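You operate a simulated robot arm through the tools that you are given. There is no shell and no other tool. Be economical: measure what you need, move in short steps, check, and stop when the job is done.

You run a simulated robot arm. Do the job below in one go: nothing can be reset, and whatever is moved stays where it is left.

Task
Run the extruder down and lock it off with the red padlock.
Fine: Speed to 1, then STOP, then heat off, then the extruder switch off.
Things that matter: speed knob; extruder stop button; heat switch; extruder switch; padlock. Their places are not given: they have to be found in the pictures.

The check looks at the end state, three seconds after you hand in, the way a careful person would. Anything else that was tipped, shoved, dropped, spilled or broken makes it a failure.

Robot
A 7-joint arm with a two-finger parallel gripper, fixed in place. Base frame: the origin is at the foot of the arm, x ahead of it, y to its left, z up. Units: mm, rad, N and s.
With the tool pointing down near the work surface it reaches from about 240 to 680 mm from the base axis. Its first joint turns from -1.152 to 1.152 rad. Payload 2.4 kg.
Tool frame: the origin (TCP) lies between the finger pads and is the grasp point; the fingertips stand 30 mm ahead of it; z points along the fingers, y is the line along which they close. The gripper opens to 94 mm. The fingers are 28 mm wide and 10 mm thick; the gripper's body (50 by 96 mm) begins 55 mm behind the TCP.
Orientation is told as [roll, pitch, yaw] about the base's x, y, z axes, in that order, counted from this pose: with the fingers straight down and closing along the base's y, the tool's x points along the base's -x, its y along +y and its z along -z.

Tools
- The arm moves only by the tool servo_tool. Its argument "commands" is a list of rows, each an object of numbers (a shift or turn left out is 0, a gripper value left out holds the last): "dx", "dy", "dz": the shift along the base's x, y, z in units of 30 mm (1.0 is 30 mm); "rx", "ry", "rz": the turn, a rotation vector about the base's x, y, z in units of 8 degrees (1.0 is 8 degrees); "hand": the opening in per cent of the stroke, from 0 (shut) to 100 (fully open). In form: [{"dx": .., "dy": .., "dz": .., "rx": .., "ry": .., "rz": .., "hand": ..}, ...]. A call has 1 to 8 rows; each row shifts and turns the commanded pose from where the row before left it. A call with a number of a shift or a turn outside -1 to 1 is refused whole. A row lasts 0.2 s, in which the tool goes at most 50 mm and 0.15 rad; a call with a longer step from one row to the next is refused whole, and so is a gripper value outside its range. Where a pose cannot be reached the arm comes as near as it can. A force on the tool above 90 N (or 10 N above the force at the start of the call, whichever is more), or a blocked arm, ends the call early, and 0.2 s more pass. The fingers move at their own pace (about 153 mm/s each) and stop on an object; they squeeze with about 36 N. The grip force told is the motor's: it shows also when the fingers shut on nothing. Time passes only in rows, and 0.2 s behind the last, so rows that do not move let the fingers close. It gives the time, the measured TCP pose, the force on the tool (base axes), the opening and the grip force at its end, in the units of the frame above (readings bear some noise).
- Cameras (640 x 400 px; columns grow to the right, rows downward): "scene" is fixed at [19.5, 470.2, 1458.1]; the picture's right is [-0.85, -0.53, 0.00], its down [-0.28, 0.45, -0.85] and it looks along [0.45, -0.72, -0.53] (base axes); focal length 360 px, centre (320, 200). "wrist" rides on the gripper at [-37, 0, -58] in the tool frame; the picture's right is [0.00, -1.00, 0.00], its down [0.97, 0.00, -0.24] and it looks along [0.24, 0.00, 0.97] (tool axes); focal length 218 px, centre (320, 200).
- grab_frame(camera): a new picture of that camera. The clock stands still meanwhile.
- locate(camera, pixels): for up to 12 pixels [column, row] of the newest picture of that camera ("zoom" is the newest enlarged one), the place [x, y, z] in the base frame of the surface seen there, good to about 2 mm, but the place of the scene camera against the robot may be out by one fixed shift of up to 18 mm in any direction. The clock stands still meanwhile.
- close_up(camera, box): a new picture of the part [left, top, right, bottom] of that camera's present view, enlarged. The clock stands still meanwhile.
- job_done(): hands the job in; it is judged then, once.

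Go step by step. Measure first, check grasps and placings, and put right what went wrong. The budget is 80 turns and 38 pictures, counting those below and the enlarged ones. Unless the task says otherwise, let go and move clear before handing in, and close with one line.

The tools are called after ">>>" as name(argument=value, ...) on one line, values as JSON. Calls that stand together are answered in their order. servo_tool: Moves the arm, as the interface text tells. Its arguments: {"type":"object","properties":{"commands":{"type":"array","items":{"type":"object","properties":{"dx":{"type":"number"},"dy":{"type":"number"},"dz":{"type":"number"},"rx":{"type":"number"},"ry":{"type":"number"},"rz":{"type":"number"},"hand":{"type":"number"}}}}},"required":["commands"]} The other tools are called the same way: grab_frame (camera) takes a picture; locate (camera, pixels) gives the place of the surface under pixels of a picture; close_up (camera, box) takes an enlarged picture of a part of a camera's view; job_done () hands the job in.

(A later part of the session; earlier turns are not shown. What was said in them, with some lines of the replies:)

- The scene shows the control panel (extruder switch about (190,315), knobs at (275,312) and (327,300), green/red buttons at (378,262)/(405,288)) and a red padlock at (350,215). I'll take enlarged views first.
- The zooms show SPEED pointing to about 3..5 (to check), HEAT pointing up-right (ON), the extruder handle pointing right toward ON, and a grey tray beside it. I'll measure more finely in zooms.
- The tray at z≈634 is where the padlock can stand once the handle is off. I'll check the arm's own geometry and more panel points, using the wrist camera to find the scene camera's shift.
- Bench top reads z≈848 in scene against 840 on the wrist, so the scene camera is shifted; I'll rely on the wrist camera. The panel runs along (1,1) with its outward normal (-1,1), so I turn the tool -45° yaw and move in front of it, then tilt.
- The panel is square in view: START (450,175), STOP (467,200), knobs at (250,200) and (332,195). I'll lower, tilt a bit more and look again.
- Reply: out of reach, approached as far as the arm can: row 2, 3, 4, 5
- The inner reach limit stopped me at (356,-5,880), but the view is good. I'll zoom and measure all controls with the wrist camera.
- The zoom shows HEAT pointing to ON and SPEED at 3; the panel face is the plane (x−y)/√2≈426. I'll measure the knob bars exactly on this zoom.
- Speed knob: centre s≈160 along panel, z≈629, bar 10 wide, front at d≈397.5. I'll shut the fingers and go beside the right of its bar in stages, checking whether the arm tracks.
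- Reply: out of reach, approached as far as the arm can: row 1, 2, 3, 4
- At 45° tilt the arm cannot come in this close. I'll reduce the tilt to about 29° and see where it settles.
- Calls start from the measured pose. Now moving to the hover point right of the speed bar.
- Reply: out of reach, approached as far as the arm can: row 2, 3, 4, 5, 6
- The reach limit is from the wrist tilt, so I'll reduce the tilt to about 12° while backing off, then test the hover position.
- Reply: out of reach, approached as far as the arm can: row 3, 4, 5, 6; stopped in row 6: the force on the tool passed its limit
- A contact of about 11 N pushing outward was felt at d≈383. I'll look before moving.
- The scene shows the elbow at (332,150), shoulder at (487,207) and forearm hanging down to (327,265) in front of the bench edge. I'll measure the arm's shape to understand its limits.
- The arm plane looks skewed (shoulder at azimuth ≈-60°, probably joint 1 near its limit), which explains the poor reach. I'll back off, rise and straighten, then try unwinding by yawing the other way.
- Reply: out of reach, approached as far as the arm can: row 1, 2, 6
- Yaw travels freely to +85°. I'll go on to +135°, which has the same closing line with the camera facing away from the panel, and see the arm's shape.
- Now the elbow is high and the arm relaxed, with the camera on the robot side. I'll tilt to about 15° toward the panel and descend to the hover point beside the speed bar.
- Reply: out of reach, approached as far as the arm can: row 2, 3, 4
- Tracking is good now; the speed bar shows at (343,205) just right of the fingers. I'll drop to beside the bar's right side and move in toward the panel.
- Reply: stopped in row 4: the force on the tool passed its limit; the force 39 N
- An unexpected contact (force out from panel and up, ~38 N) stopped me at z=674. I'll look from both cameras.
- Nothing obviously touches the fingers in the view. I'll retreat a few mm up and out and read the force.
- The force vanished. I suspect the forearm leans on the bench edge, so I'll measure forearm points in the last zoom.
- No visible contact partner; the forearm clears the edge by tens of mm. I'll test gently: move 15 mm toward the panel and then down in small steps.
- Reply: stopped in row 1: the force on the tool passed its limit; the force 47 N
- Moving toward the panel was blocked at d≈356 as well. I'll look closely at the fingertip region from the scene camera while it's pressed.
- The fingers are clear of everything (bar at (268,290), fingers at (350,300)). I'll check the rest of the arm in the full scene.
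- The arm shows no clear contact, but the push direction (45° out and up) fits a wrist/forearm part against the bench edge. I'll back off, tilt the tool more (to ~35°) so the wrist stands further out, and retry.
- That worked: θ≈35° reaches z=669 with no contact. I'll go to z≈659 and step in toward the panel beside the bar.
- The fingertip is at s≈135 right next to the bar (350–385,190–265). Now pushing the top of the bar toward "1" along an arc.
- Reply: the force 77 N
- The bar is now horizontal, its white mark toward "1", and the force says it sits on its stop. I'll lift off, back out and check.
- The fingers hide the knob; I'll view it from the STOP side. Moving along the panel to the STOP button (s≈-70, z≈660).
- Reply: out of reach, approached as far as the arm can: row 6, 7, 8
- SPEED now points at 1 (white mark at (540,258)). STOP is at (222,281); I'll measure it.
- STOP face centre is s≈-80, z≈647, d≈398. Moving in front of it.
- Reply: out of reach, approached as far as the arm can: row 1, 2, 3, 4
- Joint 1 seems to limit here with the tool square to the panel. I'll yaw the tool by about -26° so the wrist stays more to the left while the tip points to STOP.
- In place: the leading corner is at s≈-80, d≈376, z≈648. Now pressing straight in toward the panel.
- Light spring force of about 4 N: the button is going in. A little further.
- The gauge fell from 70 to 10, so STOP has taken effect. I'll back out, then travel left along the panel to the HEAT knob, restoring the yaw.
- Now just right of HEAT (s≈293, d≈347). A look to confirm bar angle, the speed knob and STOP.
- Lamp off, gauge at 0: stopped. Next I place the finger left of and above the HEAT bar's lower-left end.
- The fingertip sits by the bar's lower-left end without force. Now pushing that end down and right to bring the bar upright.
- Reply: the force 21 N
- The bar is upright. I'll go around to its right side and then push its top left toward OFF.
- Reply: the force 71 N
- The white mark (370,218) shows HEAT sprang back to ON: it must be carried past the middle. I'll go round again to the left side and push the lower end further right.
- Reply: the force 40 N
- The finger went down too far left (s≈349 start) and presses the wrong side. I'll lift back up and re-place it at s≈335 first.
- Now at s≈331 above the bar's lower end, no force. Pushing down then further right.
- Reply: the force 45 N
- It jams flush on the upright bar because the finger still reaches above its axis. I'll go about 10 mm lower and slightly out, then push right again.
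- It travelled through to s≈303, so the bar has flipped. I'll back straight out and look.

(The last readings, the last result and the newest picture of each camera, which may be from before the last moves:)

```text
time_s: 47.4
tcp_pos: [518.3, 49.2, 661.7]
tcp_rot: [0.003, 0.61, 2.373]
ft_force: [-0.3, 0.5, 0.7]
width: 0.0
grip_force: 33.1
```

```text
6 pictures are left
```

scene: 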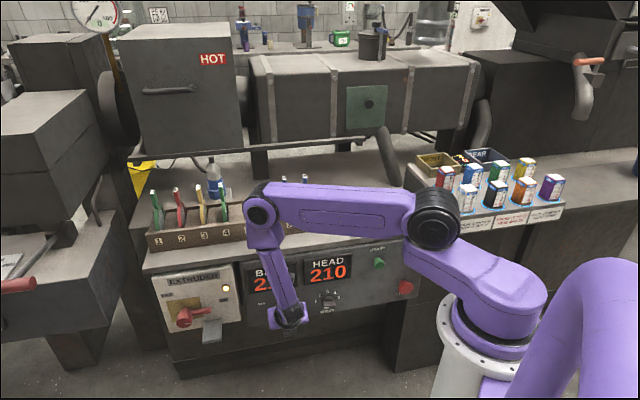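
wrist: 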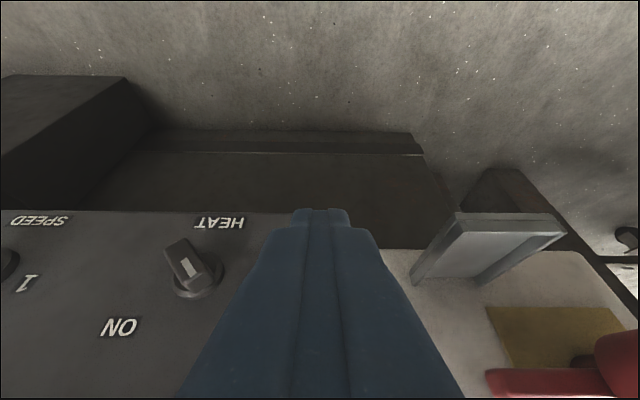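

HEAT's mark (190,268) now points away from ON, toward OFF. The tray and the red lever are in view; I'll measure them here.

>>> locate(camera="wrist", pixels=[[490, 380], [560, 380], [500, 395], [615, 360], [630, 385], [470, 250], [545, 235], [430, 278], [500, 270], [460, 218], [560, 225], [450, 300]])

```text
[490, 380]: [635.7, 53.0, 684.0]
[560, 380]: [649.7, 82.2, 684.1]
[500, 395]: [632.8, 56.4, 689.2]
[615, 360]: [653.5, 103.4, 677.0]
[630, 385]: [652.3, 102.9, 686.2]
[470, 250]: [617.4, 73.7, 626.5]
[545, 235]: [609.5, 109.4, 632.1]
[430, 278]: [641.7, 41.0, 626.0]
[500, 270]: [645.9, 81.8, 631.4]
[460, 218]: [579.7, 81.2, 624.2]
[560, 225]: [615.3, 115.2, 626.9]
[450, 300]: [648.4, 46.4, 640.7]
```

Tray: s 467–516, d 352–426, floor z≈626. The lever runs from the hub (s≈540, z≈697) to its tip at s≈487, underside z≈684. I'll bring the closed fingers under the lever tip.

>>> servo_tool(commands=[{"dx": 0.752, "dy": 0.752, "dz": 0.25}, {"dx": 0.752, "dy": 0.752, "dz": 0.25}, {"dx": 0.752, "dy": 0.752}, {"dx": 0.342, "dy": -0.342}, {"dx": 0.342, "dy": -0.342}, {"dx": 0.342, "dy": -0.342}, {"dx": 0.342, "dy": -0.342}])

```text
time_s: 49.0
tcp_pos: [623.9, 76.7, 675.6]
tcp_rot: [0.004, 0.608, 2.376]
ft_force: [-5.1, 4.1, -1.7]
width: 0.3
grip_force: 33.1
```

At the lever with a light touch (6 N). Now lifting the lever along its arc.

>>> servo_tool(commands=[{"dz": 0.25, "dx": -0.03, "dy": 0.03}, {"dz": 0.3}, {"dz": 0.3}, {"dz": 0.3, "dx": 0.06, "dy": 0.06}, {"dz": 0.3, "dx": 0.12, "dy": 0.12}, {"dz": 0.25, "dx": 0.18, "dy": 0.18}])

>>> grab_frame(camera="wrist")

```text
time_s: 50.4
tcp_pos: [635.1, 88.1, 728.1]
tcp_rot: [0.004, 0.608, 2.374]
ft_force: [-0.3, 0.7, 0.1]
width: 0.2
grip_force: 32.9
```

```text
5 pictures are left
```

wrist: 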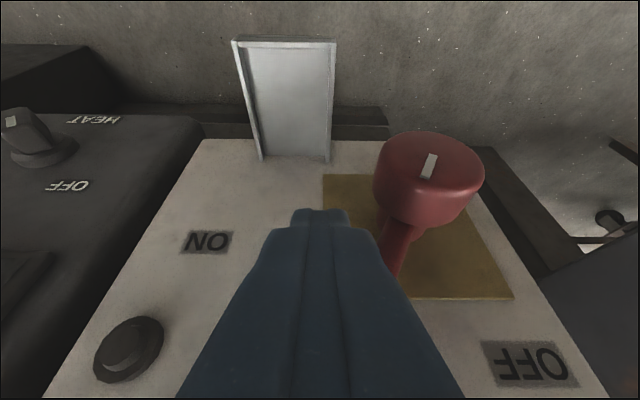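

The lamp is off (130,345), HEAT's mark points at OFF, and the lever (400,245) now points up. I'll nudge it left gently to make sure it sits at its end stop.

>>> servo_tool(commands=[{"dx": 0.14, "dy": 0.14}, {"dx": 0.12, "dy": 0.12}, {"dx": 0.08, "dy": 0.08}, {"dx": 0.06, "dy": 0.06}])

```text
time_s: 51.4
tcp_pos: [647.8, 99.9, 729.5]
tcp_rot: [0.003, 0.609, 2.373]
ft_force: [0.0, 0.0, 0.5]
width: 0.0
grip_force: 33.2
```

No contact yet; a bit further.

>>> servo_tool(commands=[{"dx": 0.08, "dy": 0.08}, {"dx": 0.08, "dy": 0.08}, {"dx": 0.08, "dy": 0.08}])

>>> grab_frame(camera="wrist")

```text
time_s: 52.2
tcp_pos: [648.9, 100.7, 727.7]
tcp_rot: [0.026, 0.613, 2.373]
ft_force: [-56.9, -14.0, 44.5]
width: 0.0
grip_force: 32.3
```

```text
4 pictures are left
```

wrist: 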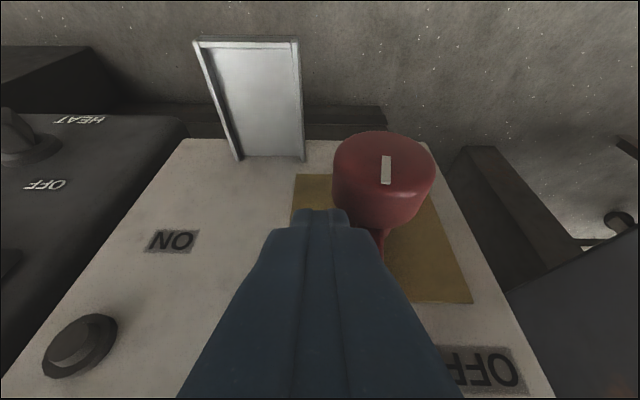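

The lever is against its stop (57 N), mark straight up: switch is OFF. Next the padlock: I'll back out, rise and travel toward above it, keeping the 35° tilt for both grasp and placing.

>>> servo_tool(commands=[{"dx": -0.25, "dy": -0.25}, {"dx": -0.8, "dy": 0.8}, {"dx": -0.8, "dy": 0.8}, {"dx": -0.7, "dy": -0.7, "dz": 1}, {"dx": -0.7, "dy": -0.7, "dz": 1}, {"dx": -0.7, "dy": -0.7, "dz": 1}, {"dx": -0.7, "dy": -0.7, "dz": 1}, {"dx": -0.7, "dy": -0.7, "dz": 1}])

>>> servo_tool(commands=[{"dx": -0.85, "dy": -0.85, "dz": 0.4, "hand": 64}, {"dx": -0.85, "dy": -0.85, "dz": 0.4}, {"dx": -0.85, "dy": -0.85, "dz": 0.4}, {"dx": -0.85, "dy": -0.85, "dz": 0.4}, {"dx": -0.85, "dy": -0.85, "dz": 0.4}, {"dx": -0.85, "dy": -0.85, "dz": 0.4}, {"dx": -0.85, "dy": -0.85, "dz": 0.4}, {}])

```text
time_s: 54.0
tcp_pos: [494.2, 43.2, 879.1]
tcp_rot: [0.003, 0.61, 2.374]
ft_force: [0.2, -0.3, -0.1]
width: 0.0
grip_force: 32.7
```

```text
time_s: 55.8
tcp_pos: [341.0, -127.2, 964.4]
tcp_rot: [0.002, 0.61, 2.373]
ft_force: [1.1, -0.3, -0.3]
width: 60.3
grip_force: 0.0
out of reach, approached as far as the arm can: row 7
```

Now heading to the hover point in front of the padlock.

>>> servo_tool(commands=[{"dx": 0.5, "dy": -0.8}, {"dx": 0.3, "dy": -0.9}, {"dx": 0, "dy": -1}, {"dx": -0.1, "dy": -1}, {"dy": -0.35}])

>>> grab_frame(camera="wrist")

```text
time_s: 57.0
tcp_pos: [362.1, -249.8, 961.9]
tcp_rot: [0.001, 0.609, 2.375]
ft_force: [-0.3, -0.2, 0.3]
width: 60.1
grip_force: 0.2
```

```text
3 pictures are left
```

wrist: 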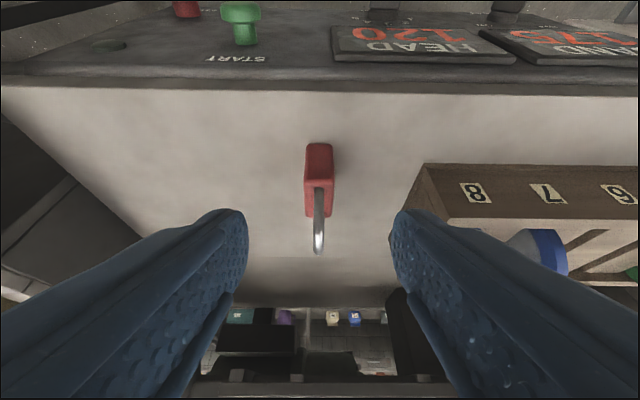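

The padlock stands square between the fingers at (319,185). I'll measure it.

>>> locate(camera="wrist", pixels=[[310, 150], [328, 150], [319, 146], [309, 210], [329, 210], [309, 185], [330, 185], [319, 192], [319, 250], [319, 160]])

```text
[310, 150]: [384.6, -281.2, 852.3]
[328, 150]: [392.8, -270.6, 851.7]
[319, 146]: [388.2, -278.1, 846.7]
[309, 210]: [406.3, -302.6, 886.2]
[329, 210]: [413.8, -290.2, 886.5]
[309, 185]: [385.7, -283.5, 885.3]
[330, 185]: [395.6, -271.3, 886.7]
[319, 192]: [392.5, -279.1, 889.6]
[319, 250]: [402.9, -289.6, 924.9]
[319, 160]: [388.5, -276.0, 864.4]
```

Body: s 71–88, d 470–502, top z≈886. Advancing along the tool axis to the grasp at d≈486, z≈882, then closing.

>>> servo_tool(commands=[{"dx": 0.314, "dy": -0.314, "dz": -0.667}, {"dx": 0.314, "dy": -0.314, "dz": -0.667}, {"dx": 0.314, "dy": -0.314, "dz": -0.667}, {"dx": 0.32, "dy": -0.3, "dz": -0.667}, {}, {"hand": 0}, {}, {}])

```text
time_s: 58.8
tcp_pos: [400.0, -286.8, 883.4]
tcp_rot: [0.003, 0.61, 2.374]
ft_force: [0.5, 0.2, 0.2]
width: 25.4
grip_force: 35.4
```

Gripped: width 25.4, force 35 N. Lifting straight up, then back out toward the robot side.

>>> servo_tool(commands=[{"dz": 0.4}, {"dz": 0.8}, {"dz": 0.8}, {"dz": 0.6, "dx": -0.4, "dy": 0.4}, {"dx": -0.6, "dy": 0.6}, {"dx": -0.6, "dy": 0.6}, {"dx": -0.1, "dy": 0.9}, {"dx": 0, "dy": 0.9}])

>>> servo_tool(commands=[{"dx": 0.3, "dy": 0.8}, {"dx": 0.6, "dy": 0.8}, {"dx": 0.85, "dy": 0.8, "dz": -0.2}, {"dx": 0.85, "dy": 0.8, "dz": -0.4}, {"dx": 0.85, "dy": 0.8, "dz": -0.4}, {"dx": 0.85, "dy": 0.8, "dz": -0.4}, {"dx": 0.85, "dy": 0.8, "dz": -0.4}])

```text
time_s: 60.6
tcp_pos: [352.9, -182.9, 960.4]
tcp_rot: [0.003, 0.609, 2.373]
ft_force: [0.1, -0.2, -1.6]
width: 25.5
grip_force: 35.9
out of reach, approached as far as the arm can: row 7
```

```text
time_s: 62.2
tcp_pos: [507.5, -16.1, 907.4]
tcp_rot: [0.002, 0.609, 2.374]
ft_force: [0.0, 0.0, -1.2]
width: 25.6
grip_force: 36.2
```

Padlock held. Descending in front of the panel toward the tray.

>>> servo_tool(commands=[{"dx": 0.1, "dy": 0.7, "dz": -0.7}, {"dx": 0.1, "dy": 0.7, "dz": -0.95}, {"dx": 0.34, "dy": 0.5, "dz": -0.95}, {"dx": 0.34, "dy": 0.5, "dz": -0.95}, {"dx": 0.34, "dy": 0.5, "dz": -0.95}, {"dx": 0.34, "dy": 0.5, "dz": -0.95}, {"dx": 0.34, "dy": 0.5, "dz": -0.95}, {"dx": 0.34, "dy": 0.5, "dz": -0.75}])

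>>> grab_frame(camera="wrist")

```text
time_s: 64.0
tcp_pos: [574.4, 119.1, 693.7]
tcp_rot: [0.003, 0.607, 2.372]
ft_force: [0.0, -0.7, -0.7]
width: 25.3
grip_force: 36.7
```

```text
2 pictures are left
```

wrist: 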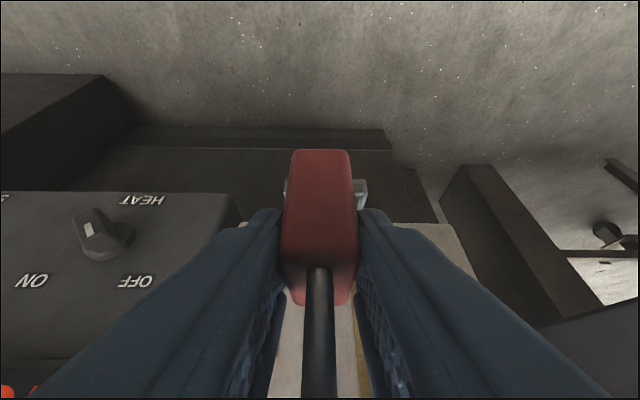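

The tray shows behind the padlock, edges at about (287,188) and (364,190). I'll measure them and the padlock.

>>> locate(camera="wrist", pixels=[[287, 183], [287, 195], [360, 185], [365, 190], [362, 200], [366, 182], [300, 153], [340, 153], [320, 160], [286, 205], [420, 232]])

```text
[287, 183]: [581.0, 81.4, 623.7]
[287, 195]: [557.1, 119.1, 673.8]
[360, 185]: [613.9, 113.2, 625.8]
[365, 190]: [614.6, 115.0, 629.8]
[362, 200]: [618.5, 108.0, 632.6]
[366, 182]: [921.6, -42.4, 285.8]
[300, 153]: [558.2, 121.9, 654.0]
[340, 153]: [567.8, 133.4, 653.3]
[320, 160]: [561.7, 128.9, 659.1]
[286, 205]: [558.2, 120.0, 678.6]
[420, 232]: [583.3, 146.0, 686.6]
```

Tray spans s 467–516, rims z≈632, front at d≈353. Lowering slightly, then moving the padlock in over the tray floor.

>>> servo_tool(commands=[{"dx": -0.033, "dy": -0.033, "dz": -0.37}, {"dx": 0.324, "dy": -0.324}, {"dx": 0.324, "dy": -0.324}, {"dx": 0.324, "dy": -0.324}, {"dx": 0.324, "dy": -0.324}, {}])

```text
time_s: 65.4
tcp_pos: [613.7, 77.1, 681.3]
tcp_rot: [0.002, 0.608, 2.375]
ft_force: [0.3, 0.4, -0.9]
width: 25.5
grip_force: 36.5
```

No contact; at s≈488, d≈379. Lowering to the tray floor in small steps.

>>> servo_tool(commands=[{"dz": -0.15}, {"dz": -0.13}, {"dz": -0.08}, {}])

```text
time_s: 66.4
tcp_pos: [612.2, 76.6, 670.7]
tcp_rot: [0.001, 0.609, 2.374]
ft_force: [0.1, 0.4, -1.2]
width: 25.6
grip_force: 35.8
```

>>> servo_tool(commands=[{"dz": -0.05}, {"dz": -0.04}, {"dz": -0.04}, {}])

```text
time_s: 67.4
tcp_pos: [613.2, 76.1, 668.3]
tcp_rot: [0.002, 0.61, 2.371]
ft_force: [-3.3, -0.3, 11.8]
width: 25.3
grip_force: 35.5
```

The floor is felt (12 N up). Opening gently.

>>> servo_tool(commands=[{"hand": 38}, {}, {}])

```text
time_s: 68.2
tcp_pos: [611.9, 74.9, 666.4]
tcp_rot: [0.003, 0.608, 2.374]
ft_force: [0.4, -0.4, -0.6]
width: 35.6
grip_force: 0.2
```

Released cleanly. Retreating along the tool axis and out, then checking.

>>> servo_tool(commands=[{"dx": -0.13, "dy": 0.13, "dz": 0.27}, {"dx": -0.27, "dy": 0.27, "dz": 0.546}, {"dx": -0.27, "dy": 0.27, "dz": 0.546}, {"dx": -0.4, "dy": 0.4, "dz": 0.546}, {"dx": -0.6, "dy": 0.6, "dz": 0.5}, {"dx": -0.6, "dy": 0.6, "dz": 0.7}, {"dx": -0.2, "dy": 0.2, "dz": 0.9}, {"dz": 0.9}])

>>> grab_frame(camera="wrist")

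```text
time_s: 70.0
tcp_pos: [537.0, 150.2, 815.9]
tcp_rot: [0.003, 0.608, 2.374]
ft_force: [0.0, -0.7, 0.8]
width: 35.6
grip_force: 0.1
```

```text
1 pictures are left
```

wrist: 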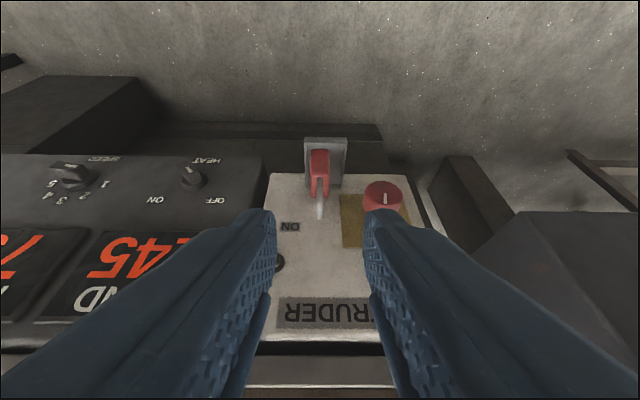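

The padlock stands upright in the tray (320,175) and the handle mark points up. One last zoom to confirm SPEED and HEAT.

>>> close_up(camera="wrist", box=[30, 130, 430, 250])

```text
1.60 times, centred on (230, 190) of wrist
```

zoom: 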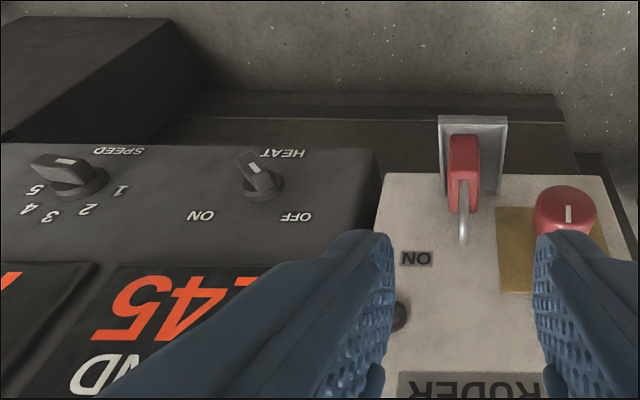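

The zoom confirms SPEED level toward 1, HEAT toward OFF, the extruder lamp dark with its handle up, and the padlock standing in the tray. The arm is clear, so I'm handing in.

>>> job_done()

```text
The job is handed in.
```

The extruder is run down in the order you gave: speed to 1, STOP, heat off, then the extruder switch off. The red padlock stands upright in the tray beside the switch, where it blocks the handle from going back to ON.
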